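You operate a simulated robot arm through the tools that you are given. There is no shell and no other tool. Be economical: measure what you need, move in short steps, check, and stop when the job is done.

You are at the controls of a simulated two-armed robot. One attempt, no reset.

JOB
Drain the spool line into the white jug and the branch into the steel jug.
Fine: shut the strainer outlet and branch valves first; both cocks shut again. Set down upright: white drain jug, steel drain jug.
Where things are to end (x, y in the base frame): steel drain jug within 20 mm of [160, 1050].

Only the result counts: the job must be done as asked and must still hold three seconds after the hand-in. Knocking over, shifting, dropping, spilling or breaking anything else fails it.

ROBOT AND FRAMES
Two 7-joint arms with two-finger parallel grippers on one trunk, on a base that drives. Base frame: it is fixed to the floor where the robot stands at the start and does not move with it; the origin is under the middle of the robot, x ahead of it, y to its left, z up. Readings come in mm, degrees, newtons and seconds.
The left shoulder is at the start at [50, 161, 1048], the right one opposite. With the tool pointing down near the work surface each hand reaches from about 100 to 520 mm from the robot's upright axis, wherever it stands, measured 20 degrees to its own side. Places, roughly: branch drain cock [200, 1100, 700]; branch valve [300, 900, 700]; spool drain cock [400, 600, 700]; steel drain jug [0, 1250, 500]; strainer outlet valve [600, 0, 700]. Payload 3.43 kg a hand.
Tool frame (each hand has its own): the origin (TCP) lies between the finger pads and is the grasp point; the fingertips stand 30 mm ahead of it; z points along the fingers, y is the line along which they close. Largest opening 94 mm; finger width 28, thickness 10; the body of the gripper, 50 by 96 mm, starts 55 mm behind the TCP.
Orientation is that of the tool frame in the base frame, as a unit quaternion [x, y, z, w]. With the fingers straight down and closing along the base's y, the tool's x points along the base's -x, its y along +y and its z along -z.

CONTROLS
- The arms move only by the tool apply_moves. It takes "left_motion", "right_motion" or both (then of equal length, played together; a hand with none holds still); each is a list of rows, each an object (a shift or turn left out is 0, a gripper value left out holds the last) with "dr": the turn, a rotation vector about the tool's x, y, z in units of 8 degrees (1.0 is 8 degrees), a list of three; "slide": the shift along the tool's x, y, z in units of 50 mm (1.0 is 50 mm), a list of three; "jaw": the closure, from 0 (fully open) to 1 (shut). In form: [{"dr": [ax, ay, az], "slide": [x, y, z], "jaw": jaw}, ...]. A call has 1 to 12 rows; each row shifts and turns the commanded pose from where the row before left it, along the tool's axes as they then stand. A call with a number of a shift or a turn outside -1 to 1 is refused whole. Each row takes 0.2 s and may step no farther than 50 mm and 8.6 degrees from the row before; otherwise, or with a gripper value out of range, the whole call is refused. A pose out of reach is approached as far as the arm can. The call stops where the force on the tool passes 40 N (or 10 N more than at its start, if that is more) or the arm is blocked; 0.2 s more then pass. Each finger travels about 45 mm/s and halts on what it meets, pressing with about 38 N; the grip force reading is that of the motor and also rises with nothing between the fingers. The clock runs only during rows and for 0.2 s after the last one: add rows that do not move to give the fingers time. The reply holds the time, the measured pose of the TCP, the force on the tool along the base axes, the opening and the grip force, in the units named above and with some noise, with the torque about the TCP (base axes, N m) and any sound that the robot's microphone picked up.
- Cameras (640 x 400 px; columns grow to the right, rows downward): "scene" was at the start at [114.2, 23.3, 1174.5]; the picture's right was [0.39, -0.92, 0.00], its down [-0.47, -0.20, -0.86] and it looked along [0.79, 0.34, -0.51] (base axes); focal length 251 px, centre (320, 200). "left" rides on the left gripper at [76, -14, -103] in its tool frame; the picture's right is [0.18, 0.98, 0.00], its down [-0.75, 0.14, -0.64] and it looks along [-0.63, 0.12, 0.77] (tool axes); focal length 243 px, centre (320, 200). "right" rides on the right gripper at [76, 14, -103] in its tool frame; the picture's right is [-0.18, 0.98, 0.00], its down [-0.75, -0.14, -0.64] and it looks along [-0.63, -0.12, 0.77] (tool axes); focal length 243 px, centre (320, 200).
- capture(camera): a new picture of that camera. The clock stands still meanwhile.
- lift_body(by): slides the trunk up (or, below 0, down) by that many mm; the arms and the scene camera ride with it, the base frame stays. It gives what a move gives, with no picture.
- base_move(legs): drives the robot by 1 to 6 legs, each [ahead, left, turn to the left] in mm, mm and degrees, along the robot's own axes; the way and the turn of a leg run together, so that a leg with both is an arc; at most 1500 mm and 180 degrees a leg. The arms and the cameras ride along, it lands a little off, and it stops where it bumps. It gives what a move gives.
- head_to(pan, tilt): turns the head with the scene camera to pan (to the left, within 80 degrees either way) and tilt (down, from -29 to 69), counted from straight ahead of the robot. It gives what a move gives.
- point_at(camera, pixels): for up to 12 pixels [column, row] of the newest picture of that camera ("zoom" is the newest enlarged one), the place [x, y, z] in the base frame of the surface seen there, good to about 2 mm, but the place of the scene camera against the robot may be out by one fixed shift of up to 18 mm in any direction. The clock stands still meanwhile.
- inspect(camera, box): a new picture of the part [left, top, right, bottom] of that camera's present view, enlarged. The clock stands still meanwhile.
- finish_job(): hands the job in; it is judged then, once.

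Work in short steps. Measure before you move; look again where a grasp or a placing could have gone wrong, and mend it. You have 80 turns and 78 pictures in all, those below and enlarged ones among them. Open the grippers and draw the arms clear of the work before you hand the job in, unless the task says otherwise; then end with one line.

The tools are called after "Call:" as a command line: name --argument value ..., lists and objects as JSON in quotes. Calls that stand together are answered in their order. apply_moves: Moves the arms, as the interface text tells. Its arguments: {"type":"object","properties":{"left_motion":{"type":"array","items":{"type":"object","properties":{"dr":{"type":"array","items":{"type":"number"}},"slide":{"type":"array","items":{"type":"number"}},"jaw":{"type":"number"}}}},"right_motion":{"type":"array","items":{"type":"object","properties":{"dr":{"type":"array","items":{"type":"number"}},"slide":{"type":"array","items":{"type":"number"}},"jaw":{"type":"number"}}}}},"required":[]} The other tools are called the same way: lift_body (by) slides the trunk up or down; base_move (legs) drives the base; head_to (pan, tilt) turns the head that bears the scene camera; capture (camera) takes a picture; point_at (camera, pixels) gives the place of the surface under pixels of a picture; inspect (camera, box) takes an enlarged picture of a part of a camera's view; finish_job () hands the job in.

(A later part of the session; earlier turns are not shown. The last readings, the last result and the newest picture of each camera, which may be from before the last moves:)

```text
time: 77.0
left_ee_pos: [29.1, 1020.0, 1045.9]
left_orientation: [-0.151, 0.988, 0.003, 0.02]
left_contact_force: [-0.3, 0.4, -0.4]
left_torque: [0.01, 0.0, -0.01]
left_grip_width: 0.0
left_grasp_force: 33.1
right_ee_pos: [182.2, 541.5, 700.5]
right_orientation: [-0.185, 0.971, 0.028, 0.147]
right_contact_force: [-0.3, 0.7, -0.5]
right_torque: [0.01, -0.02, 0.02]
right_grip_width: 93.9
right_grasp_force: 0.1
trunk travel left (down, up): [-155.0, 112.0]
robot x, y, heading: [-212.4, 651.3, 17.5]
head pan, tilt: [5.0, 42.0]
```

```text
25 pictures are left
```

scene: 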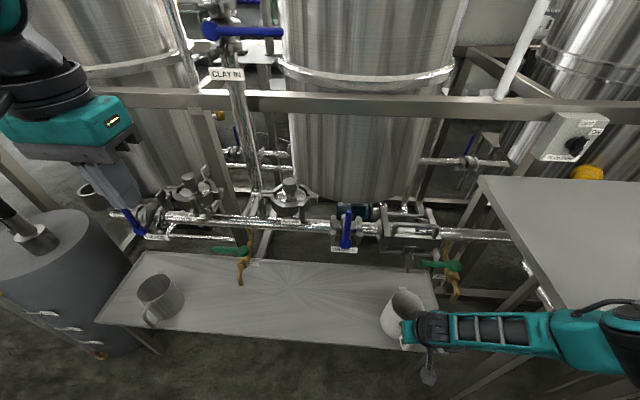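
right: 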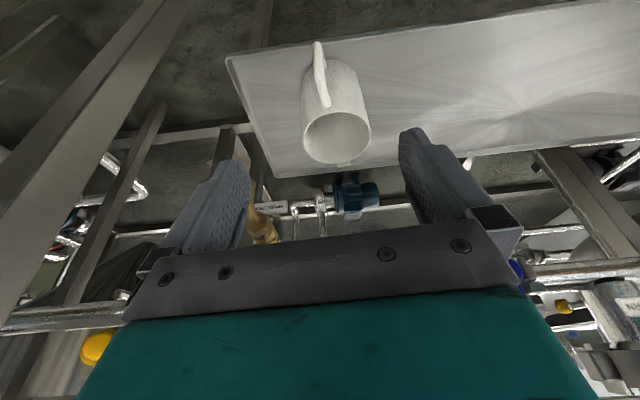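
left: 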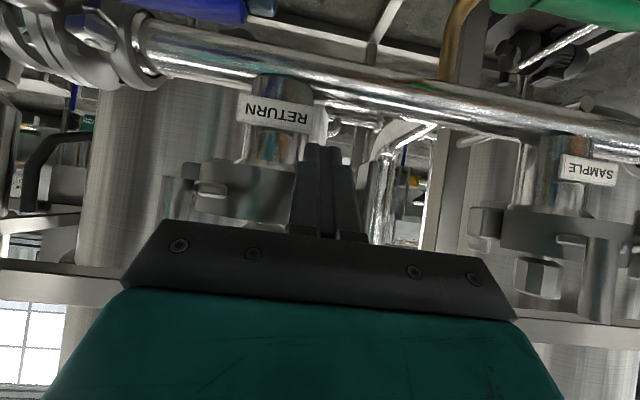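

The jug stands upright. I measure it, and lift the right arm high out of the table's way.

Call:
point_at --camera "right" --pixels '[[305, 140], [369, 131], [318, 56], [321, 75], [325, 98], [345, 163]]'

Call:
apply_moves --right_motion '[{"dr": [0, 1, 0], "slide": [0, 0, -0.5], "jaw": 1}, {"dr": [0, 1, 0], "slide": [0, 0, -0.5]}, {"slide": [0, 0, -1]}, {"slide": [0, 0, -1]}, {"slide": [0, 0, -1]}, {"slide": [0, 0, -1]}, {"slide": [0, 0, -1]}, {"slide": [0, 0, -1]}, {"slide": [0, 0, -1]}]'

```text
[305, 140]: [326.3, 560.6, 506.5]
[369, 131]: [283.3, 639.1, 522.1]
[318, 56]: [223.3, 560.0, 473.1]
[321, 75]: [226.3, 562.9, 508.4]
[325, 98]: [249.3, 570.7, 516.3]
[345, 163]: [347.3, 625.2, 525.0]
```

```text
time: 79.0
left_ee_pos: [29.7, 1019.8, 1045.8]
left_orientation: [-0.151, 0.988, 0.003, 0.02]
left_contact_force: [-0.2, 0.0, 0.3]
left_torque: [-0.02, -0.03, 0.0]
left_grip_width: 0.0
left_grasp_force: 32.9
right_ee_pos: [163.3, 534.9, 1101.5]
right_orientation: [-0.187, 0.982, 0.002, 0.009]
right_contact_force: [0.7, 0.7, -0.5]
right_torque: [0.01, 0.0, -0.01]
right_grip_width: 0.0
right_grasp_force: 33.6
trunk travel left (down, up): [-155.0, 112.0]
robot x, y, heading: [-213.0, 653.0, 17.6]
head pan, tilt: [5.0, 42.0]
```

Jug centre ≈[306,594], handle crest [226–249,563–571]. Now I drive right so the left arm can take it.

Call:
base_move --legs '[[-15, 0, 0], [0, -356, 0]]'

Call:
capture --camera "scene"

```text
time: 81.7
left_ee_pos: [122.6, 674.9, 1045.6]
left_orientation: [-0.15, 0.988, 0.003, 0.02]
left_contact_force: [-0.5, -1.2, -0.3]
left_torque: [0.02, -0.04, -0.01]
left_grip_width: 0.1
left_grasp_force: 33.1
right_ee_pos: [255.1, 192.3, 1101.6]
right_orientation: [-0.186, 0.982, 0.002, 0.01]
right_contact_force: [0.5, -0.4, 0.0]
right_torque: [0.02, -0.03, 0.04]
right_grip_width: 0.0
right_grasp_force: 33.2
trunk travel left (down, up): [-155.0, 112.0]
robot x, y, heading: [-121.4, 313.9, 17.2]
head pan, tilt: [5.0, 42.0]
```

```text
24 pictures are left
```

scene: 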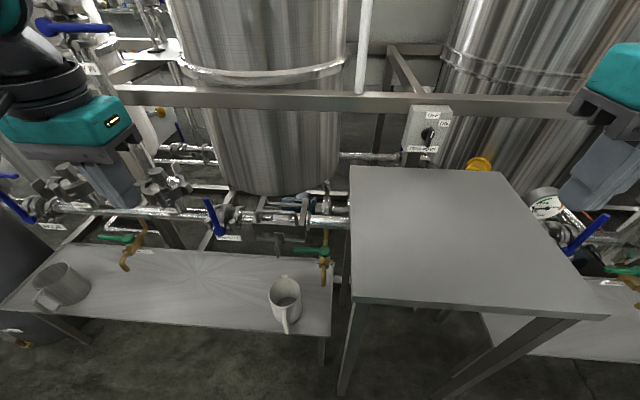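

Jug and surroundings fine. The left hand levels, opens and moves above the jug handle to z≈600.

Call:
apply_moves --left_motion '[{"dr": [0, 0.29, -0.3], "slide": [-0.4, -0.7, 0], "jaw": 0}, {"slide": [-0.4, -0.7, 0]}, {"slide": [-0.4, -0.7, 0]}, {"slide": [-0.34, -0.64, 0]}, {"slide": [0, 0, 1]}, {"slide": [0, 0, 1]}, {"slide": [0, 0, 1]}, {"slide": [0, 0, 1]}, {"slide": [0, 0, 1]}, {"slide": [0, 0, 1]}, {"slide": [0, 0, 1]}, {"slide": [0, 0, 1]}]'

Call:
capture --camera "left"

```text
time: 84.3
left_ee_pos: [155.8, 654.3, 775.8]
left_orientation: [-0.171, 0.985, -0.002, 0.0]
left_contact_force: [0.3, -0.4, 0.3]
left_torque: [0.02, -0.02, -0.04]
left_grip_width: 94.1
left_grasp_force: 0.1
left hand out of reach, approached as far as the arm can: row 7, 8, 9, 10, 11, 12
right_ee_pos: [255.8, 193.0, 1101.8]
right_orientation: [-0.186, 0.983, 0.002, 0.01]
right_contact_force: [-0.3, 0.1, -1.1]
right_torque: [-0.01, 0.01, 0.01]
right_grip_width: 0.0
right_grasp_force: 33.2
trunk travel left (down, up): [-155.0, 112.0]
robot x, y, heading: [-118.3, 312.0, 17.3]
head pan, tilt: [5.0, 42.0]
```

```text
23 pictures are left
```

left: 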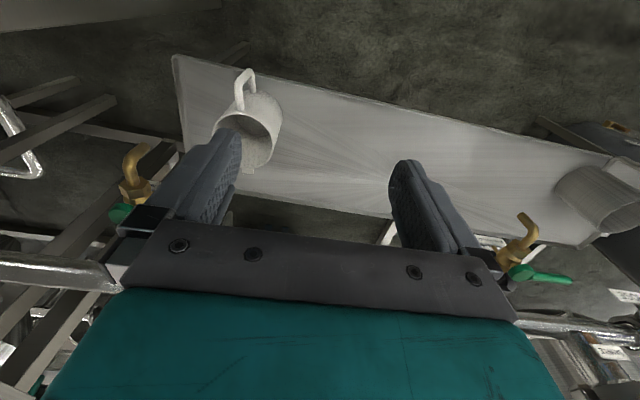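

The left arm's IK stalls when reaching far down from the raised trunk; I lower the trunk 140 mm instead (hand rides to z≈636, clear in front of the bench).

Call:
lift_body --by -140

Call:
apply_moves --left_motion '[{"slide": [-0.3, -0.68, 0]}, {"slide": [-0.3, -0.68, 0]}, {"slide": [-0.3, -0.68, 0]}]'

```text
time: 85.9
left_ee_pos: [157.0, 652.5, 635.7]
left_orientation: [-0.171, 0.985, 0.0, -0.001]
left_contact_force: [-0.6, 0.6, -0.5]
left_torque: [-0.01, -0.01, -0.01]
left_grip_width: 93.9
left_grasp_force: 0.0
right_ee_pos: [255.5, 193.1, 961.4]
right_orientation: [-0.186, 0.982, 0.002, 0.01]
right_contact_force: [0.1, -1.0, -0.6]
right_torque: [0.01, 0.02, 0.02]
right_grip_width: 0.1
right_grasp_force: 32.4
trunk travel left (down, up): [-15.0, 252.0]
robot x, y, heading: [-119.5, 311.2, 17.4]
head pan, tilt: [5.0, 42.0]
```

```text
time: 86.7
left_ee_pos: [201.5, 608.4, 689.6]
left_orientation: [-0.171, 0.985, -0.001, 0.0]
left_contact_force: [0.7, 0.7, -0.5]
left_torque: [-0.03, 0.0, 0.01]
left_grip_width: 94.0
left_grasp_force: 0.0
left hand out of reach, approached as far as the arm can: row 1, 2, 3
right_ee_pos: [255.6, 192.9, 961.7]
right_orientation: [-0.186, 0.983, 0.003, 0.01]
right_contact_force: [-0.7, -0.8, 1.0]
right_torque: [0.01, 0.05, -0.04]
right_grip_width: 0.3
right_grasp_force: 32.7
trunk travel left (down, up): [-15.0, 252.0]
robot x, y, heading: [-117.5, 310.0, 17.3]
head pan, tilt: [5.0, 42.0]
```

The left arm is stuck in some posture limit. I look at it.

Call:
head_to --pan 30 --tilt 35

Call:
capture --camera "scene"

```text
time: 87.6
left_ee_pos: [201.2, 609.2, 689.0]
left_orientation: [-0.17, 0.985, -0.002, 0.0]
left_contact_force: [0.6, 0.1, 0.0]
left_torque: [-0.01, -0.02, -0.02]
left_grip_width: 93.9
left_grasp_force: 0.0
right_ee_pos: [255.5, 192.2, 961.6]
right_orientation: [-0.185, 0.983, 0.002, 0.01]
right_contact_force: [0.1, -0.4, -0.5]
right_torque: [0.02, -0.01, 0.03]
right_grip_width: 0.0
right_grasp_force: 33.1
trunk travel left (down, up): [-15.0, 252.0]
robot x, y, heading: [-120.9, 314.5, 17.1]
head pan, tilt: [30.0, 35.0]
```

```text
22 pictures are left
```

scene: 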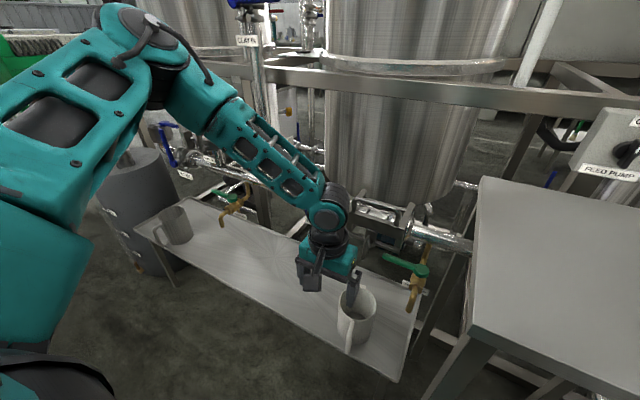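

The left elbow is folded high and can't descend. Better: use the right arm again with the robot turned to heading ~0 and the trunk raised, so the right forearm comes from the left/back, away from the table. I raise the trunk, then drive.

Call:
lift_body --by 190

Call:
base_move --legs '[[-60, 0, 0], [0, 296, 0], [0, 0, -17], [55, 18, 0]]'

Call:
head_to --pan 0 --tilt 45

```text
time: 89.7
left_ee_pos: [200.1, 607.9, 877.1]
left_orientation: [-0.172, 0.985, 0.0, 0.0]
left_contact_force: [0.1, 0.3, 0.2]
left_torque: [-0.03, 0.0, 0.0]
left_grip_width: 93.9
left_grasp_force: 0.0
right_ee_pos: [255.3, 192.2, 1150.6]
right_orientation: [-0.187, 0.982, 0.002, 0.01]
right_contact_force: [0.4, -0.1, 0.7]
right_torque: [0.0, 0.04, 0.03]
right_grip_width: 0.0
right_grasp_force: 33.1
trunk travel left (down, up): [-205.0, 62.0]
robot x, y, heading: [-119.6, 312.5, 17.2]
head pan, tilt: [30.0, 35.0]
```

```text
time: 93.8
left_ee_pos: [184.1, 780.8, 878.1]
left_orientation: [-0.022, 1.0, 0.0, -0.001]
left_contact_force: [-0.4, -1.0, 0.7]
left_torque: [0.0, 0.03, 0.01]
left_grip_width: 94.1
left_grasp_force: 0.0
right_ee_pos: [115.5, 368.1, 1150.6]
right_orientation: [-0.037, 0.999, 0.0, 0.01]
right_contact_force: [0.4, 0.0, 0.0]
right_torque: [0.01, 0.01, -0.01]
right_grip_width: 0.0
right_grasp_force: 32.8
trunk travel left (down, up): [-205.0, 62.0]
robot x, y, heading: [-208.9, 591.6, 0.3]
head pan, tilt: [30.0, 35.0]
```

```text
time: 94.8
left_ee_pos: [184.7, 781.6, 878.8]
left_orientation: [-0.022, 1.0, -0.001, 0.0]
left_contact_force: [0.7, 0.2, 0.3]
left_torque: [0.01, 0.02, 0.01]
left_grip_width: 94.0
left_grasp_force: 0.0
right_ee_pos: [115.0, 368.0, 1150.8]
right_orientation: [-0.037, 0.999, 0.001, 0.009]
right_contact_force: [0.6, 0.4, -1.2]
right_torque: [-0.02, 0.03, 0.0]
right_grip_width: 0.0
right_grasp_force: 33.2
trunk travel left (down, up): [-205.0, 62.0]
robot x, y, heading: [-211.6, 592.3, 0.4]
head pan, tilt: [0.0, 45.0]
```

Now left hand aside, right hand opens and goes above the jug handle with yaw corrected.

Call:
apply_moves --right_motion '[{"slide": [-0.3, 0.948, 0], "jaw": 0}, {"slide": [-0.3, 0.948, 0]}, {"slide": [-0.3, 0.948, 0]}, {"slide": [-0.3, 0.948, 0]}, {"slide": [-0.25, 0, 0.95]}, {"slide": [-0.25, 0, 0.95]}, {"slide": [-0.25, 0, 0.95]}, {"slide": [-0.25, 0, 0.95]}, {"slide": [-0.25, 0, 0.95]}, {"slide": [-0.25, 0, 0.95]}, {"dr": [0, 0, -1], "slide": [0, 0, 0.9]}, {"dr": [0, 0, -1], "slide": [0, 0, 0.9]}]' --left_motion '[{"slide": [0, 0.9, 0]}, {"slide": [0, 0.9, 0]}, {"slide": [0, 0.9, 0]}, {"slide": [0, 0.9, 0]}, {"slide": [0, 0, -1]}, {"slide": [0, 0, -1]}, {}, {}, {}, {}, {}, {}]'

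Call:
capture --camera "right"

```text
time: 97.4
left_ee_pos: [175.6, 959.0, 978.2]
left_orientation: [-0.022, 1.0, -0.001, 0.0]
left_contact_force: [-0.5, -0.2, 0.1]
left_torque: [-0.03, 0.01, 0.01]
left_grip_width: 93.9
left_grasp_force: 0.0
right_ee_pos: [242.3, 568.0, 778.9]
right_orientation: [-0.177, 0.984, -0.001, 0.01]
right_contact_force: [0.6, -0.2, -0.1]
right_torque: [-0.01, 0.02, 0.01]
right_grip_width: 94.0
right_grasp_force: 0.0
trunk travel left (down, up): [-205.0, 62.0]
robot x, y, heading: [-205.4, 589.9, 0.1]
head pan, tilt: [0.0, 45.0]
```

```text
21 pictures are left
```

right: 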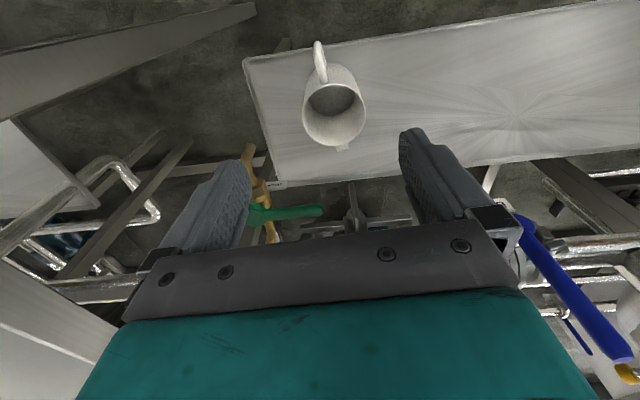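

Good. I measure handle, jug rim, and spool spout/cock handle.

Call:
point_at --camera "right" --pixels '[[318, 55], [320, 68], [323, 79], [304, 113], [364, 110], [344, 149], [250, 146], [247, 152], [262, 212], [318, 211], [250, 163]]'

```text
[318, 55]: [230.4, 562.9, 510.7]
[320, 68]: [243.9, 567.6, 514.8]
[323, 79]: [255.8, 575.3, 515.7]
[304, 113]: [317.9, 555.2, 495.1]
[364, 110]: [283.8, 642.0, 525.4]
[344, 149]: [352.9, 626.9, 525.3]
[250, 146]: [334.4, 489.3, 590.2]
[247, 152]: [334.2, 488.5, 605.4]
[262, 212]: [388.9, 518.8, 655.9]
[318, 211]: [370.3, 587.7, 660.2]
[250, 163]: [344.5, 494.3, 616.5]
```

Handle crest [244,568] is right under the hand. Descend 282 mm and close.

Call:
apply_moves --right_motion '[{"dr": [0, 0, -0.5], "slide": [0, 0, 0.9]}, {"slide": [0, 0, 0.9]}, {"slide": [0, 0, 0.9]}, {"slide": [0, 0, 0.9]}, {"slide": [0, 0, 0.9]}, {"slide": [0, 0, 0.7]}, {"slide": [0, 0, 0.44]}]'

Call:
apply_moves --right_motion '[{"jaw": 1}, {"jaw": 1}, {"jaw": 1}, {"jaw": 1}, {"jaw": 1}, {"jaw": 1}]'

Call:
capture --camera "scene"

```text
time: 99.0
left_ee_pos: [175.3, 959.3, 978.9]
left_orientation: [-0.022, 1.0, -0.001, 0.0]
left_contact_force: [0.5, -0.5, -0.4]
left_torque: [-0.05, 0.02, 0.0]
left_grip_width: 94.0
left_grasp_force: 0.1
right_ee_pos: [233.3, 569.2, 577.9]
right_orientation: [-0.21, 0.978, -0.001, 0.01]
right_contact_force: [-0.6, 0.5, 0.2]
right_torque: [-0.01, -0.01, -0.02]
right_grip_width: 94.0
right_grasp_force: 0.0
right hand out of reach, approached as far as the arm can: row 5, 6, 7
trunk travel left (down, up): [-205.0, 62.0]
robot x, y, heading: [-210.0, 592.3, 0.1]
head pan, tilt: [0.0, 45.0]
```

```text
time: 100.4
left_ee_pos: [174.8, 958.1, 979.3]
left_orientation: [-0.022, 1.0, -0.001, 0.0]
left_contact_force: [0.1, -1.0, -0.1]
left_torque: [-0.01, -0.02, -0.03]
left_grip_width: 94.1
left_grasp_force: 0.2
right_ee_pos: [233.3, 568.9, 578.6]
right_orientation: [-0.211, 0.977, -0.002, 0.012]
right_contact_force: [-0.1, 0.0, 0.0]
right_torque: [0.03, -0.02, -0.01]
right_grip_width: 0.2
right_grasp_force: 26.5
trunk travel left (down, up): [-205.0, 62.0]
robot x, y, heading: [-209.8, 590.2, 0.3]
head pan, tilt: [0.0, 45.0]
```

```text
20 pictures are left
```

scene: 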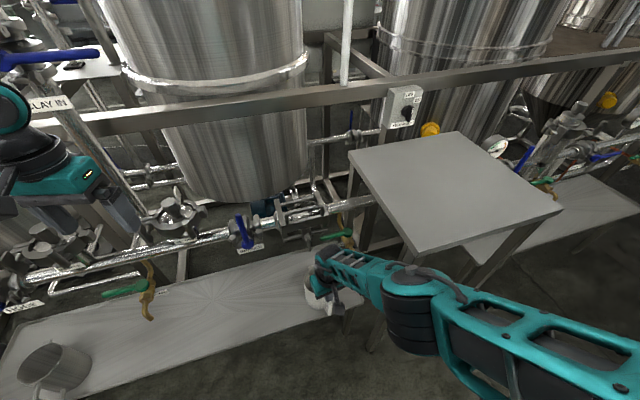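

Out of reach at z 578: I need the trunk lower by ~80. I check where elbow/forearm are relative to the table corner first.

Call:
point_at --camera "scene" --pixels '[[410, 275], [385, 270], [395, 345], [440, 300], [360, 262], [345, 255], [415, 250], [375, 300]]'

```text
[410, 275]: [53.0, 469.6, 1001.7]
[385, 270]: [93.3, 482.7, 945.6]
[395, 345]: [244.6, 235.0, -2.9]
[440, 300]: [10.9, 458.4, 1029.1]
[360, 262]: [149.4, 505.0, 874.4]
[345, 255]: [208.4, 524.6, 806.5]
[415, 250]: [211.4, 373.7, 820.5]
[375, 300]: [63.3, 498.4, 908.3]
```

The elbow is well clear ([53,470]). I open the fingers, nudge 8 mm forward, lower the trunk 80 mm and then close on the handle.

Call:
apply_moves --right_motion '[{"jaw": 0}, {"jaw": 0}, {"jaw": 0}, {"jaw": 0}, {"jaw": 0}, {"slide": [-0.1, 0.0, 0]}]'

Call:
lift_body --by -80

Call:
apply_moves --right_motion '[{"jaw": 1}, {"jaw": 1}, {"jaw": 1}, {"jaw": 1}, {"jaw": 1}, {"jaw": 1}]'

Call:
capture --camera "right"

```text
time: 101.8
left_ee_pos: [175.9, 959.9, 978.7]
left_orientation: [-0.022, 1.0, -0.001, -0.001]
left_contact_force: [-0.3, -0.1, 0.2]
left_torque: [0.02, 0.03, -0.04]
left_grip_width: 93.9
left_grasp_force: 0.0
right_ee_pos: [234.7, 569.3, 581.9]
right_orientation: [-0.21, 0.978, -0.002, 0.009]
right_contact_force: [0.5, 0.7, 0.3]
right_torque: [0.01, 0.0, -0.02]
right_grip_width: 93.9
right_grasp_force: 0.1
right hand out of reach, approached as far as the arm can: row 6
trunk travel left (down, up): [-205.0, 62.0]
robot x, y, heading: [-210.1, 593.4, 0.1]
head pan, tilt: [0.0, 45.0]
```

```text
time: 102.9
left_ee_pos: [174.9, 958.9, 899.4]
left_orientation: [-0.022, 1.0, 0.0, -0.001]
left_contact_force: [-0.6, -0.3, -0.3]
left_torque: [-0.01, -0.01, 0.01]
left_grip_width: 94.0
left_grasp_force: 0.1
right_ee_pos: [234.9, 569.4, 501.4]
right_orientation: [-0.209, 0.978, -0.002, 0.01]
right_contact_force: [0.0, -0.9, 0.2]
right_torque: [0.01, 0.0, 0.02]
right_grip_width: 93.8
right_grasp_force: 0.1
trunk travel left (down, up): [-125.0, 142.0]
robot x, y, heading: [-205.9, 593.4, 0.1]
head pan, tilt: [0.0, 45.0]
```

```text
time: 104.3
left_ee_pos: [176.1, 959.1, 899.0]
left_orientation: [-0.021, 1.0, -0.001, 0.0]
left_contact_force: [-0.7, -0.6, 1.0]
left_torque: [0.0, -0.02, 0.01]
left_grip_width: 94.0
left_grasp_force: 0.1
right_ee_pos: [235.4, 569.8, 500.2]
right_orientation: [-0.211, 0.977, -0.001, 0.01]
right_contact_force: [0.4, -1.4, 0.4]
right_torque: [0.02, 0.04, -0.02]
right_grip_width: 15.4
right_grasp_force: 37.3
trunk travel left (down, up): [-125.0, 142.0]
robot x, y, heading: [-207.9, 594.0, 0.5]
head pan, tilt: [0.0, 45.0]
```

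```text
19 pictures are left
```

right: 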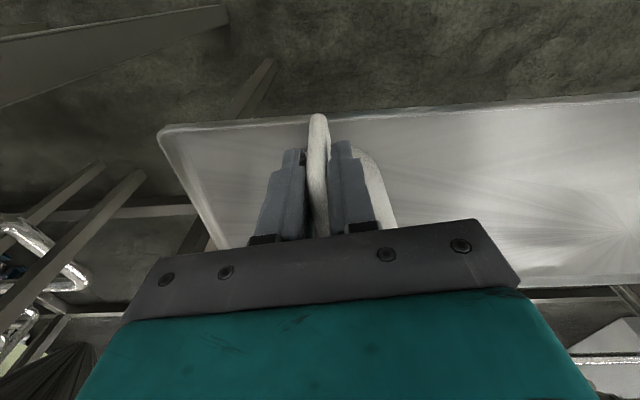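

Handle held again. I lift 15 mm, carry 100 mm right under the spout, set down, release and go up.

Call:
apply_moves --right_motion '[{"slide": [0, 0, -0.3]}, {"slide": [0.101, -0.503, 0]}, {"slide": [0.101, -0.503, 0]}, {"slide": [0.101, -0.503, 0]}, {"slide": [0.101, -0.503, 0]}, {}, {"slide": [0, 0, 0.15]}, {"slide": [0, 0, 0.12]}, {}]'

Call:
capture --camera "scene"

Call:
inspect --camera "scene" --box '[290, 210, 390, 330]'

```text
time: 106.3
left_ee_pos: [175.1, 959.6, 900.8]
left_orientation: [-0.022, 1.0, 0.0, 0.0]
left_contact_force: [-0.3, 0.8, -0.4]
left_torque: [0.03, -0.04, 0.02]
left_grip_width: 93.7
left_grasp_force: 0.0
right_ee_pos: [257.8, 471.2, 504.9]
right_orientation: [-0.21, 0.978, -0.002, 0.011]
right_contact_force: [-4.9, 3.5, 24.5]
right_torque: [-0.24, -0.96, 0.06]
right_grip_width: 15.6
right_grasp_force: 37.7
trunk travel left (down, up): [-125.0, 142.0]
robot x, y, heading: [-209.8, 591.6, 0.3]
head pan, tilt: [0.0, 45.0]
```

```text
18 pictures are left
```

scene: 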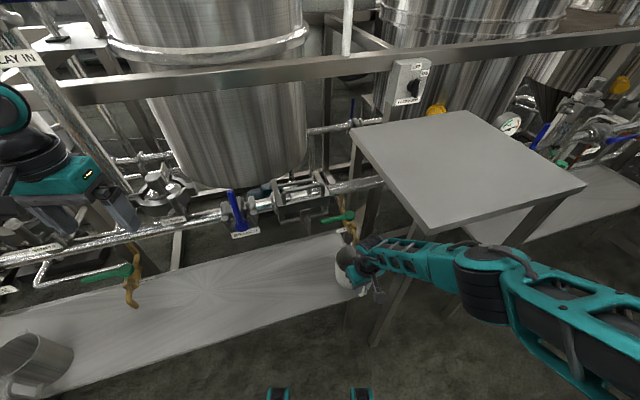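

```text
3.33 times, centred on (340, 270) of scene
```

zoom: 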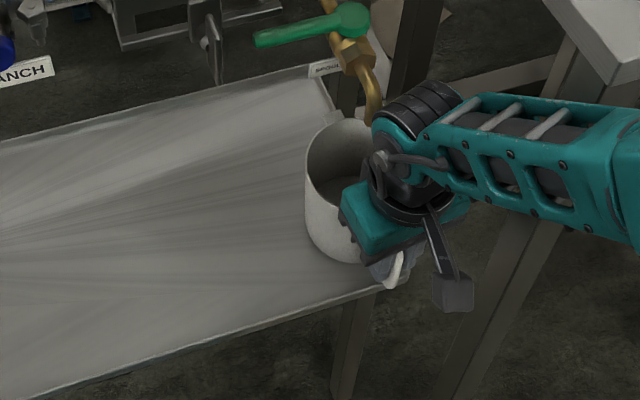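

The jug is on the bench under the spout. I release and rise, and measure the union frame near the cock for the next approach.

Call:
point_at --camera "scene" --pixels '[[280, 208], [318, 198], [300, 204], [285, 186], [315, 180], [306, 212], [330, 188], [350, 217], [325, 221], [340, 238], [366, 292], [343, 255]]'

Call:
apply_moves --right_motion '[{"jaw": 0.5}, {"jaw": 0}, {"jaw": 0}, {"jaw": 0}, {"slide": [0, 0, -0.6]}, {"slide": [0, 0, -1]}, {"slide": [0, 0, -1]}, {"slide": [0, 0, -1]}, {"slide": [0, 0, -1]}, {"slide": [0, 0, -0.4], "jaw": 1}]'

Call:
capture --camera "right"

```text
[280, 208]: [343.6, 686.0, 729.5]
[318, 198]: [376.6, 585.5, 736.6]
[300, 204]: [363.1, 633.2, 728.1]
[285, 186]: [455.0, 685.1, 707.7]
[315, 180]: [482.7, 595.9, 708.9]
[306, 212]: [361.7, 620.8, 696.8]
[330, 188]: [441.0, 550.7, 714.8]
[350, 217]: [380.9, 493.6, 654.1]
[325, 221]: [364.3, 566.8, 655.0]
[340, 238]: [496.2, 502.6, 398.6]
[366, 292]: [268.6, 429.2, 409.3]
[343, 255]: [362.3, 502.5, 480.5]
```

```text
time: 108.5
left_ee_pos: [174.3, 958.4, 898.9]
left_orientation: [-0.022, 1.0, -0.001, 0.0]
left_contact_force: [-1.1, -0.1, 0.6]
left_torque: [0.02, 0.02, 0.03]
left_grip_width: 93.9
left_grasp_force: 0.1
right_ee_pos: [251.8, 467.4, 753.7]
right_orientation: [-0.211, 0.977, -0.001, 0.01]
right_contact_force: [0.2, 0.2, 0.4]
right_torque: [0.0, 0.0, 0.04]
right_grip_width: 59.6
right_grasp_force: 0.1
trunk travel left (down, up): [-125.0, 142.0]
robot x, y, heading: [-211.0, 592.7, 0.2]
head pan, tilt: [0.0, 45.0]
```

```text
16 pictures are left
```

right: 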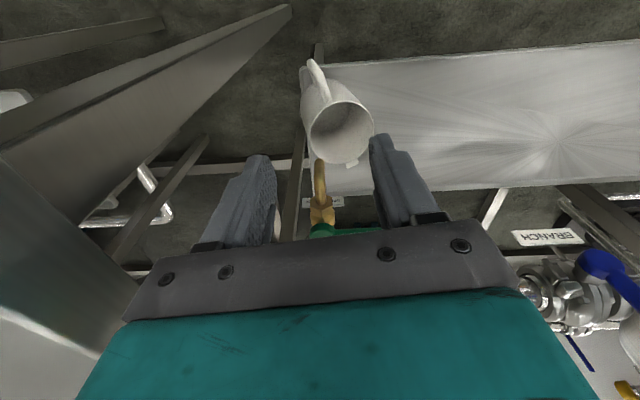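

Jug stands upright under the spout. I pitch the closed hand 30° forward and slide its fingertips over and behind the green handle, then check.

Call:
apply_moves --right_motion '[{"dr": [0, -1, 0], "jaw": 1}, {"dr": [0, -1, 0]}, {"dr": [0, -1, 0]}, {"dr": [0, -0.75, 0]}, {"slide": [-0.764, 0.273, 0.441]}, {"slide": [-0.764, 0.273, 0.441]}, {"slide": [-0.764, 0.273, 0.441]}]'

Call:
capture --camera "right"

Call:
point_at --camera "right" --pixels '[[250, 120], [300, 120], [340, 130], [220, 110], [270, 130]]'

```text
time: 110.1
left_ee_pos: [175.9, 959.9, 897.9]
left_orientation: [-0.021, 1.0, -0.001, 0.0]
left_contact_force: [-0.6, 0.2, 0.0]
left_torque: [0.04, 0.01, 0.02]
left_grip_width: 94.0
left_grasp_force: 0.0
right_ee_pos: [356.5, 561.7, 756.2]
right_orientation: [-0.203, 0.942, 0.052, 0.262]
right_contact_force: [0.1, -0.7, -0.5]
right_torque: [0.02, 0.02, -0.02]
right_grip_width: 0.0
right_grasp_force: 32.8
trunk travel left (down, up): [-125.0, 142.0]
robot x, y, heading: [-211.3, 593.3, 0.4]
head pan, tilt: [0.0, 45.0]
```

```text
15 pictures are left
```

right: 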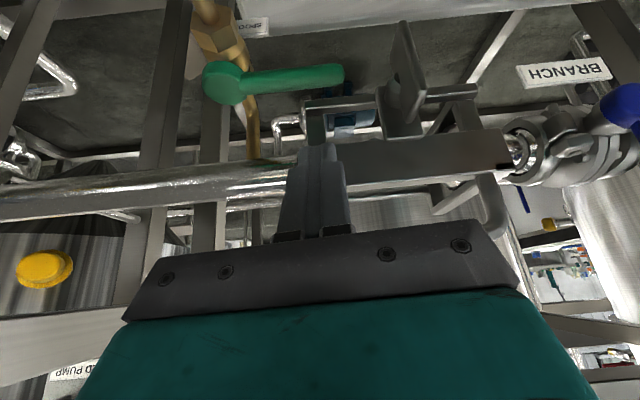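

```text
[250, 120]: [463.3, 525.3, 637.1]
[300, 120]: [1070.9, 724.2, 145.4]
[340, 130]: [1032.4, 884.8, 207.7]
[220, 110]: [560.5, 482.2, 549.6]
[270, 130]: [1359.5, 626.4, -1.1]
```

I measure the handle and the frame end in this view.

Call:
point_at --camera "right" --pixels '[[225, 80], [290, 72], [290, 80], [290, 90], [338, 74], [340, 83], [318, 118], [352, 165], [360, 145], [300, 165], [318, 103], [345, 105]]'

```text
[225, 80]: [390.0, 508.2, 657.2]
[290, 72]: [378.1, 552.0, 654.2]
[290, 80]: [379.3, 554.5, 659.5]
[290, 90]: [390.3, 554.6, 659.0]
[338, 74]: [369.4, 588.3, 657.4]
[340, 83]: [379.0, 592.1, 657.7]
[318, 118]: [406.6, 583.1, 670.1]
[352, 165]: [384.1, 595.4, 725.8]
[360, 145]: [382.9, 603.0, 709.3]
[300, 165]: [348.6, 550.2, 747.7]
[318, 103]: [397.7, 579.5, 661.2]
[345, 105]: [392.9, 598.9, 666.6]
```

Handle top z 659, back edge d≈543; a bracket bar lies at s≥428, so I hook at s≈405. Approach along the finger axis, then pull round toward me.

Call:
apply_moves --right_motion '[{"slide": [0, -0.466, 0]}, {"slide": [0.107, 0, 0.916]}, {"slide": [0.107, 0, 0.916]}, {}]'

Call:
apply_moves --right_motion '[{"slide": [0.283, 0.117, -0.17]}, {"slide": [0.353, -0.007, -0.212]}, {"slide": [0.231, -0.16, -0.255]}, {"slide": [0.2, -0.28, -0.236]}, {"slide": [0.012, -0.12, 0]}, {"slide": [0, -0.1, 0]}]'

Call:
capture --camera "right"

```text
time: 111.1
left_ee_pos: [174.6, 959.6, 899.9]
left_orientation: [-0.022, 1.0, -0.001, 0.002]
left_contact_force: [0.4, -0.1, -1.0]
left_torque: [0.01, 0.0, 0.03]
left_grip_width: 93.9
left_grasp_force: 0.1
right_ee_pos: [400.3, 554.9, 669.6]
right_orientation: [-0.203, 0.941, 0.054, 0.264]
right_contact_force: [-5.4, -2.4, 8.6]
right_torque: [0.2, -0.34, 0.08]
right_grip_width: 0.1
right_grasp_force: 33.0
trunk travel left (down, up): [-125.0, 142.0]
robot x, y, heading: [-210.6, 592.1, 0.3]
head pan, tilt: [0.0, 45.0]
```

```text
time: 112.5
left_ee_pos: [173.8, 959.2, 898.2]
left_orientation: [-0.023, 1.0, -0.001, 0.0]
left_contact_force: [0.5, 0.2, -0.4]
left_torque: [0.0, -0.04, -0.01]
left_grip_width: 93.7
left_grasp_force: 0.1
right_ee_pos: [345.6, 505.9, 680.6]
right_orientation: [-0.206, 0.941, 0.057, 0.261]
right_contact_force: [-12.3, 12.2, 0.2]
right_torque: [0.33, 0.34, -0.02]
right_grip_width: 0.1
right_grasp_force: 32.8
trunk travel left (down, up): [-125.0, 142.0]
robot x, y, heading: [-210.0, 591.4, 0.2]
head pan, tilt: [0.0, 45.0]
```

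```text
14 pictures are left
```

right: 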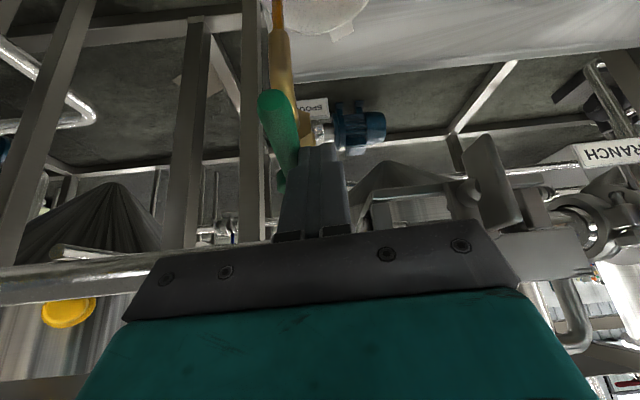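

The handle has swung toward me and an amber stream falls at (278,20). I wait while the spool drains, and look.

Call:
apply_moves --right_motion '[{}, {}, {}, {}, {}, {}, {}, {}, {}, {}, {}, {}]'

Call:
apply_moves --right_motion '[{}, {}, {}, {}, {}, {}, {}, {}, {}, {}, {}, {}]'

Call:
apply_moves --right_motion '[{}, {}, {}, {}, {}, {}, {}, {}, {}, {}, {}, {}]'

Call:
apply_moves --right_motion '[{}, {}, {}, {}, {}, {}, {}, {}, {}, {}, {}, {}]'

Call:
inspect --camera "scene" --box '[290, 180, 410, 310]'

Call:
capture --camera "right"

```text
time: 115.1
left_ee_pos: [176.5, 960.7, 899.5]
left_orientation: [-0.022, 1.0, -0.002, 0.0]
left_contact_force: [-0.2, 0.5, -0.4]
left_torque: [-0.03, 0.02, -0.03]
left_grip_width: 94.2
left_grasp_force: 0.0
right_ee_pos: [347.4, 507.0, 682.5]
right_orientation: [-0.207, 0.941, 0.057, 0.263]
right_contact_force: [-9.5, 21.4, -2.2]
right_torque: [0.55, 0.3, 0.02]
right_grip_width: 0.0
right_grasp_force: 33.1
trunk travel left (down, up): [-125.0, 142.0]
robot x, y, heading: [-210.8, 594.0, -0.0]
head pan, tilt: [0.0, 45.0]
```

```text
time: 117.7
left_ee_pos: [175.1, 960.8, 898.6]
left_orientation: [-0.022, 1.0, -0.002, 0.0]
left_contact_force: [0.2, 0.5, -0.5]
left_torque: [0.0, -0.01, 0.02]
left_grip_width: 93.9
left_grasp_force: 0.1
right_ee_pos: [347.2, 506.9, 683.3]
right_orientation: [-0.206, 0.941, 0.056, 0.264]
right_contact_force: [-5.2, 19.4, 3.8]
right_torque: [0.56, 0.11, 0.06]
right_grip_width: 0.3
right_grasp_force: 33.0
trunk travel left (down, up): [-125.0, 142.0]
robot x, y, heading: [-210.6, 590.6, 0.2]
head pan, tilt: [0.0, 45.0]
```

```text
time: 120.3
left_ee_pos: [175.4, 959.4, 898.9]
left_orientation: [-0.022, 1.0, -0.002, 0.0]
left_contact_force: [0.1, 0.2, -0.3]
left_torque: [0.01, 0.0, 0.04]
left_grip_width: 93.9
left_grasp_force: 0.1
right_ee_pos: [346.4, 505.4, 682.1]
right_orientation: [-0.206, 0.941, 0.057, 0.262]
right_contact_force: [-7.1, 19.7, 1.4]
right_torque: [0.56, 0.17, 0.04]
right_grip_width: 0.1
right_grasp_force: 32.6
trunk travel left (down, up): [-125.0, 142.0]
robot x, y, heading: [-209.4, 590.6, 0.4]
head pan, tilt: [0.0, 45.0]
```

```text
time: 122.9
left_ee_pos: [174.8, 960.1, 899.1]
left_orientation: [-0.021, 1.0, -0.002, -0.001]
left_contact_force: [-0.2, -0.6, -0.1]
left_torque: [-0.02, -0.01, 0.02]
left_grip_width: 93.9
left_grasp_force: 0.1
right_ee_pos: [347.0, 506.9, 681.6]
right_orientation: [-0.206, 0.941, 0.057, 0.263]
right_contact_force: [-7.3, 20.5, 1.1]
right_torque: [0.59, 0.2, 0.03]
right_grip_width: 0.0
right_grasp_force: 32.9
trunk travel left (down, up): [-125.0, 142.0]
robot x, y, heading: [-209.0, 594.1, 0.1]
head pan, tilt: [0.0, 45.0]
```

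```text
3.08 times, centred on (350, 245) of scene
```

zoom: 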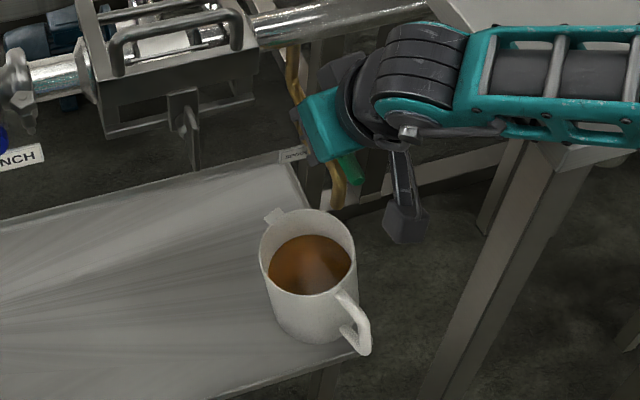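

```text
12 pictures are left
```

right: 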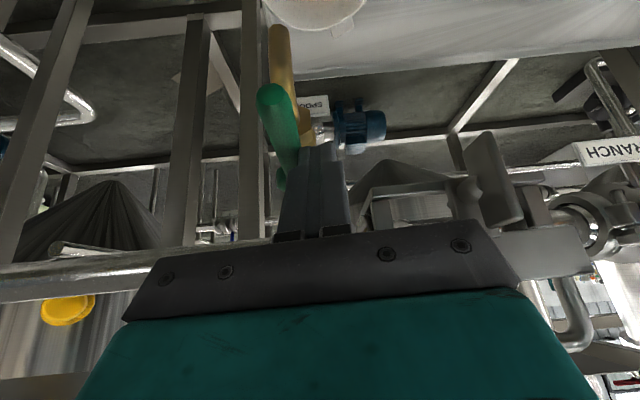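

The stream has stopped and the white jug holds the liquid. Now I lift over to the other side of the handle, push it back shut, retreat, verify, and drive to the branch side.

Call:
apply_moves --right_motion '[{"slide": [-0.464, 0.08, -0.771]}, {"slide": [0.082, -0.9, -0.049]}, {"slide": [0.464, 0, 0.771]}, {"slide": [-0.026, 0.258, 0.015]}, {"slide": [0.036, 0.327, -0.022]}, {"slide": [-0.05, 0.316, 0.03]}, {"slide": [-0.166, 0.279, 0.1]}, {"slide": [-0.295, 0.181, 0.177]}, {"slide": [-0.103, -0.014, 0.062]}, {"slide": [-0.086, 0, 0.052]}, {"slide": [-0.06, 0, 0.036]}]'

Call:
apply_moves --right_motion '[{"slide": [0.4, 0, -0.3]}, {"slide": [0.1, 0, -0.95]}, {"slide": [0, 0, -1]}, {"slide": [0, 0, -1]}, {"slide": [0, 0, -1]}, {"dr": [0, 1, 0]}, {"dr": [0, 1, 0]}, {"dr": [0, 1, 0]}, {"dr": [0, 0.85, 0]}]' --left_motion '[{"slide": [0, 0, -1]}, {"slide": [0, 0, -1]}, {}, {}, {}, {}, {}, {}, {}]'

Call:
inspect --camera "scene" --box '[270, 180, 390, 310]'

Call:
base_move --legs '[[-140, 0, 0], [0, 483, 0], [0, 0, 18]]'

Call:
capture --camera "scene"

Call:
capture --camera "right"

```text
time: 123.5
left_ee_pos: [176.0, 958.2, 898.6]
left_orientation: [-0.022, 1.0, 0.001, 0.0]
left_contact_force: [0.3, -0.9, 0.5]
left_torque: [0.04, 0.02, -0.03]
left_grip_width: 94.0
left_grasp_force: 0.1
right_ee_pos: [353.4, 490.9, 726.5]
right_orientation: [-0.211, 0.94, 0.067, 0.259]
right_contact_force: [-0.4, 5.1, -1.3]
right_torque: [-0.32, -0.05, -0.24]
right_grip_width: 0.0
right_grasp_force: 32.8
trunk travel left (down, up): [-125.0, 142.0]
robot x, y, heading: [-208.6, 593.1, 0.2]
head pan, tilt: [0.0, 45.0]
stopped in row 2 (right hand): the force on the tool passed its limit (the readings are from after the stop); the commanded pose is now the measured one
```

```text
time: 125.5
left_ee_pos: [175.2, 959.2, 1001.3]
left_orientation: [-0.022, 1.0, -0.001, 0.0]
left_contact_force: [-0.3, -0.3, 0.3]
left_torque: [0.01, -0.04, 0.0]
left_grip_width: 94.2
left_grasp_force: 0.0
right_ee_pos: [237.0, 431.1, 895.3]
right_orientation: [-0.219, 0.976, 0.007, -0.001]
right_contact_force: [-0.2, -1.0, -0.8]
right_torque: [0.01, 0.0, -0.01]
right_grip_width: 0.0
right_grasp_force: 33.3
trunk travel left (down, up): [-125.0, 142.0]
robot x, y, heading: [-208.9, 588.7, 0.4]
head pan, tilt: [0.0, 45.0]
```

```text
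3.08 times, centred on (330, 245) of scene
```

zoom: 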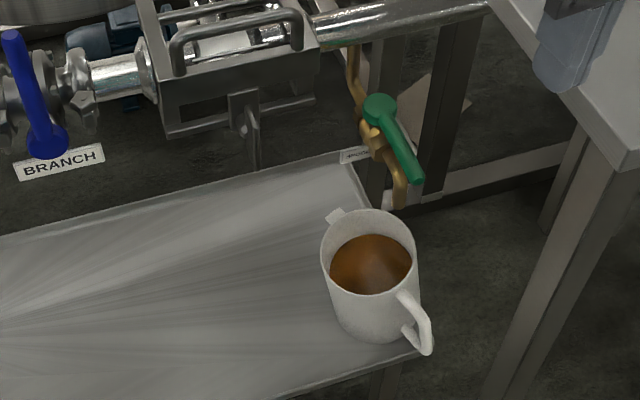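

```text
time: 130.3
left_ee_pos: [-94.4, 1532.6, 1001.4]
left_orientation: [-0.176, 0.984, -0.001, 0.0]
left_contact_force: [0.2, 0.7, 0.1]
left_torque: [0.02, 0.02, 0.02]
left_grip_width: 93.9
left_grasp_force: 0.0
right_ee_pos: [126.7, 1046.3, 894.8]
right_orientation: [-0.367, 0.93, 0.008, -0.001]
right_contact_force: [0.9, 0.8, 0.0]
right_torque: [-0.05, 0.0, 0.0]
right_grip_width: 0.1
right_grasp_force: 32.8
trunk travel left (down, up): [-125.0, 142.0]
robot x, y, heading: [-347.8, 1066.6, 18.0]
head pan, tilt: [0.0, 45.0]
```

```text
10 pictures are left
```

scene: 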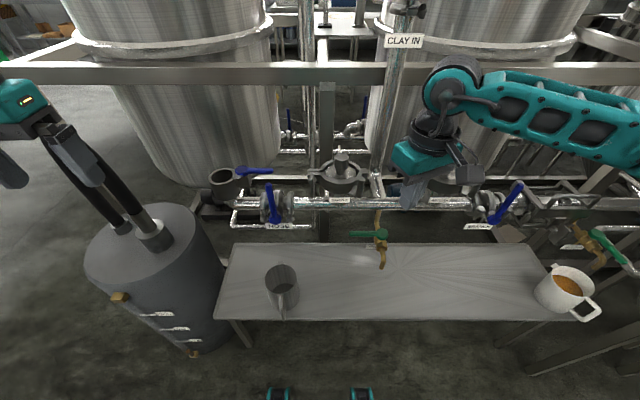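

```text
9 pictures are left
```

right: 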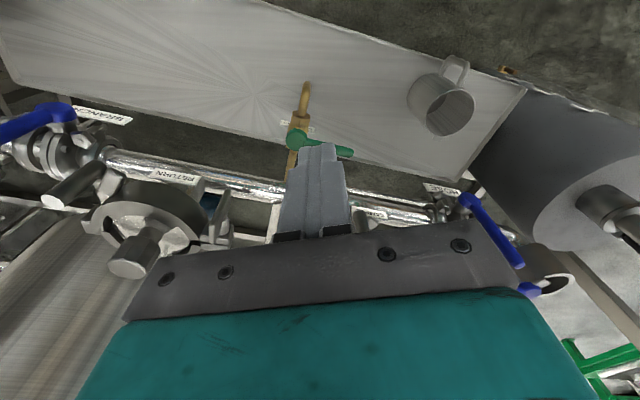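

The hop over the handle tripped the force limit, so the spool cock is still open (drained, harmless) — I'll close it afterwards. Now I measure the steel jug (rim ~ (445,108), handle (456,60)) and branch cock in the right view.

Call:
point_at --camera "right" --pixels '[[474, 106], [471, 120], [440, 133], [426, 124], [412, 102], [448, 112], [456, 57], [446, 65], [466, 66], [461, 78], [447, 79], [430, 80]]'

Call:
point_at --camera "right" --pixels '[[296, 138], [290, 138], [322, 146], [322, 151], [350, 152], [340, 148], [306, 83], [304, 95], [300, 115]]'

Call:
inspect --camera "right" --box '[390, 40, 500, 150]'

Call:
point_at --camera "zoom" --pixels '[[320, 100], [350, 100], [380, 100], [320, 200], [400, 250], [250, 300], [480, 230], [300, 330], [380, 60], [380, 150], [430, 130], [340, 150]]'

```text
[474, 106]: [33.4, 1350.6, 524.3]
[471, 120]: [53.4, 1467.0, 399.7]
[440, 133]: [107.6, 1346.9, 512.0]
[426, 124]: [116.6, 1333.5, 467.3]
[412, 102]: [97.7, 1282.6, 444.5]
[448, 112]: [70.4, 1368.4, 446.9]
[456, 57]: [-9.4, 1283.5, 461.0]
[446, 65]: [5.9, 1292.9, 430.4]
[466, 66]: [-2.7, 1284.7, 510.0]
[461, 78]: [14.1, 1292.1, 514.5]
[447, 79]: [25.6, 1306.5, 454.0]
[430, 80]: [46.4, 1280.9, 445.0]
```

```text
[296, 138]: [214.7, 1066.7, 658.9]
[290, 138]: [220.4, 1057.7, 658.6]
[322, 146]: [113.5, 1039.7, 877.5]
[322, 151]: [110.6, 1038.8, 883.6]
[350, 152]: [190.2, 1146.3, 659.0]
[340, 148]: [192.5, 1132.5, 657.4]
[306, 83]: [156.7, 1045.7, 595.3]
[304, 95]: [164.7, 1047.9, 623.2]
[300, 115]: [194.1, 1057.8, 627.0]
```

```text
3.64 times, centred on (445, 95) of right
```

zoom: 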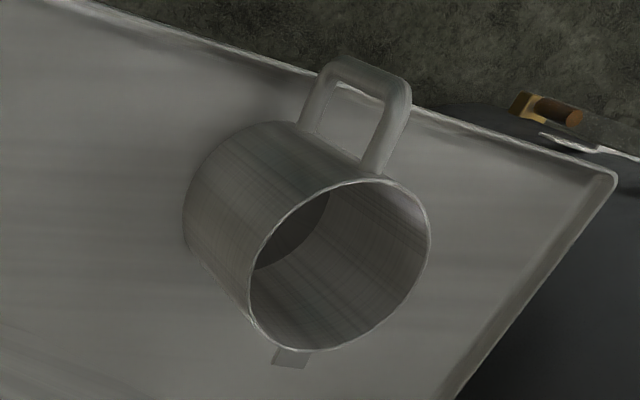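

```text
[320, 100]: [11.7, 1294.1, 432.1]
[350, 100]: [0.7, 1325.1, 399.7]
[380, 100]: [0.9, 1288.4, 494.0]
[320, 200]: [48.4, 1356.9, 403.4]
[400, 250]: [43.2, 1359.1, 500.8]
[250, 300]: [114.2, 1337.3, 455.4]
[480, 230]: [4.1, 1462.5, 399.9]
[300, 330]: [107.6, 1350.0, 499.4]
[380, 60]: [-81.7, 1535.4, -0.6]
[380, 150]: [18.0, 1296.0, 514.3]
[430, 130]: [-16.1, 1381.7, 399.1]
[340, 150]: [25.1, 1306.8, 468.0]
```

Steel jug centre ≈[69,1320], handle toward [−9,1284] (yaw 26°), crest z 514. I lower the trunk 50, take the handle at [6,1289], carry it to centre [160,1050], and release.

Call:
lift_body --by -50

Call:
apply_moves --right_motion '[{"slide": [-0.257, 0.867, 0], "jaw": 0}, {"slide": [-0.257, 0.867, 0]}, {"slide": [-0.257, 0.867, 0]}, {"slide": [-0.257, 0.867, 0]}, {"slide": [-0.257, 0.867, 0]}, {"slide": [-0.257, 0.867, 0]}, {"dr": [0, 0, 1.0]}, {"dr": [0, 0, 1.0]}, {}]'

Call:
apply_moves --right_motion '[{"slide": [0, 0, 0.98]}, {"slide": [0, 0, 0.98]}, {"slide": [0, 0, 0.98]}, {"slide": [0, 0, 0.98]}, {"slide": [0, 0, 0.98]}, {"slide": [0, 0, 0.98]}, {"slide": [0, 0, 0.98]}, {"jaw": 1}, {"jaw": 1}, {"jaw": 1}, {"jaw": 1}, {"jaw": 1}]'

Call:
capture --camera "right"

Call:
apply_moves --right_motion '[{"jaw": 1}, {"slide": [0, 0, -0.3]}, {"slide": [0.122, -0.942, 0]}, {"slide": [0.122, -0.942, 0]}, {"slide": [0.122, -0.942, 0]}, {"slide": [0.122, -0.942, 0]}, {"slide": [0.122, -0.942, 0]}, {"slide": [0.122, -0.942, 0]}, {}, {"slide": [0, 0, 0.15]}, {"slide": [0, 0, 0.12]}, {}]'

Call:
capture --camera "scene"

```text
time: 131.2
left_ee_pos: [-92.8, 1531.4, 951.0]
left_orientation: [-0.176, 0.984, -0.001, 0.0]
left_contact_force: [1.1, 0.5, 0.3]
left_torque: [-0.01, 0.02, 0.01]
left_grip_width: 94.0
left_grasp_force: 0.1
right_ee_pos: [126.7, 1046.4, 845.1]
right_orientation: [-0.368, 0.93, 0.007, 0.0]
right_contact_force: [0.8, -0.1, 0.3]
right_torque: [0.0, -0.01, -0.02]
right_grip_width: 0.4
right_grasp_force: 33.1
trunk travel left (down, up): [-75.0, 192.0]
robot x, y, heading: [-343.9, 1063.3, 17.9]
head pan, tilt: [0.0, 45.0]
```

```text
time: 133.2
left_ee_pos: [-93.0, 1530.2, 951.1]
left_orientation: [-0.176, 0.984, 0.0, 0.0]
left_contact_force: [-0.1, -0.1, -0.6]
left_torque: [0.02, -0.03, -0.01]
left_grip_width: 94.2
left_grasp_force: 0.1
right_ee_pos: [5.3, 1290.7, 848.7]
right_orientation: [-0.234, 0.972, 0.007, -0.002]
right_contact_force: [0.9, 0.4, 0.1]
right_torque: [0.0, -0.01, -0.01]
right_grip_width: 94.0
right_grasp_force: 0.1
trunk travel left (down, up): [-75.0, 192.0]
robot x, y, heading: [-347.3, 1063.7, 18.0]
head pan, tilt: [0.0, 45.0]
```

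```text
time: 135.8
left_ee_pos: [-93.4, 1531.6, 951.4]
left_orientation: [-0.176, 0.984, -0.001, -0.001]
left_contact_force: [-0.6, 0.3, 0.1]
left_torque: [0.0, 0.01, -0.02]
left_grip_width: 94.1
left_grasp_force: 0.0
right_ee_pos: [13.6, 1277.0, 502.4]
right_orientation: [-0.228, 0.974, 0.001, -0.002]
right_contact_force: [-0.1, 0.6, 0.1]
right_torque: [0.0, 0.11, 0.0]
right_grip_width: 15.9
right_grasp_force: 26.5
right hand out of reach, approached as far as the arm can: row 7
trunk travel left (down, up): [-75.0, 192.0]
robot x, y, heading: [-342.0, 1065.0, 17.9]
head pan, tilt: [0.0, 45.0]
```

```text
7 pictures are left
```

right: 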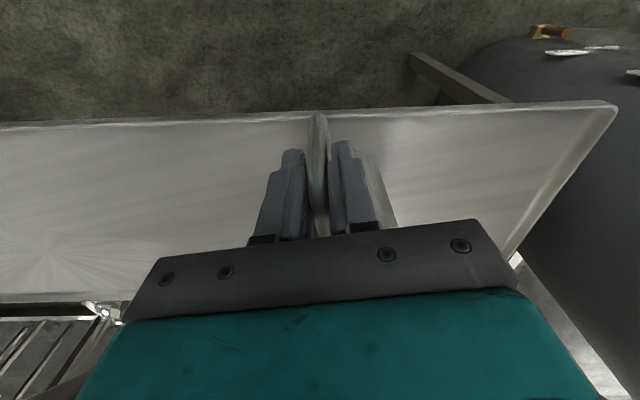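

```text
time: 138.4
left_ee_pos: [-92.8, 1531.5, 951.0]
left_orientation: [-0.176, 0.984, -0.001, 0.0]
left_contact_force: [-0.9, -0.7, -0.1]
left_torque: [0.01, 0.01, 0.02]
left_grip_width: 94.1
left_grasp_force: 0.0
right_ee_pos: [100.0, 1017.2, 504.1]
right_orientation: [-0.235, 0.972, 0.008, -0.003]
right_contact_force: [-0.1, -0.6, -1.3]
right_torque: [-0.04, 0.07, 0.02]
right_grip_width: 15.6
right_grasp_force: 38.5
trunk travel left (down, up): [-75.0, 192.0]
robot x, y, heading: [-349.0, 1062.0, 18.2]
head pan, tilt: [0.0, 45.0]
```

```text
6 pictures are left
5 turns are left
```

scene: 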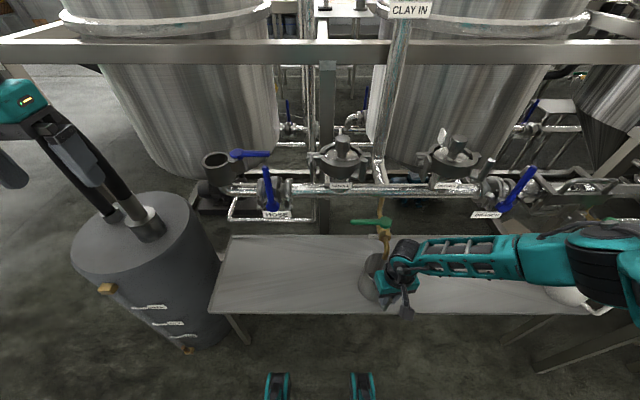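

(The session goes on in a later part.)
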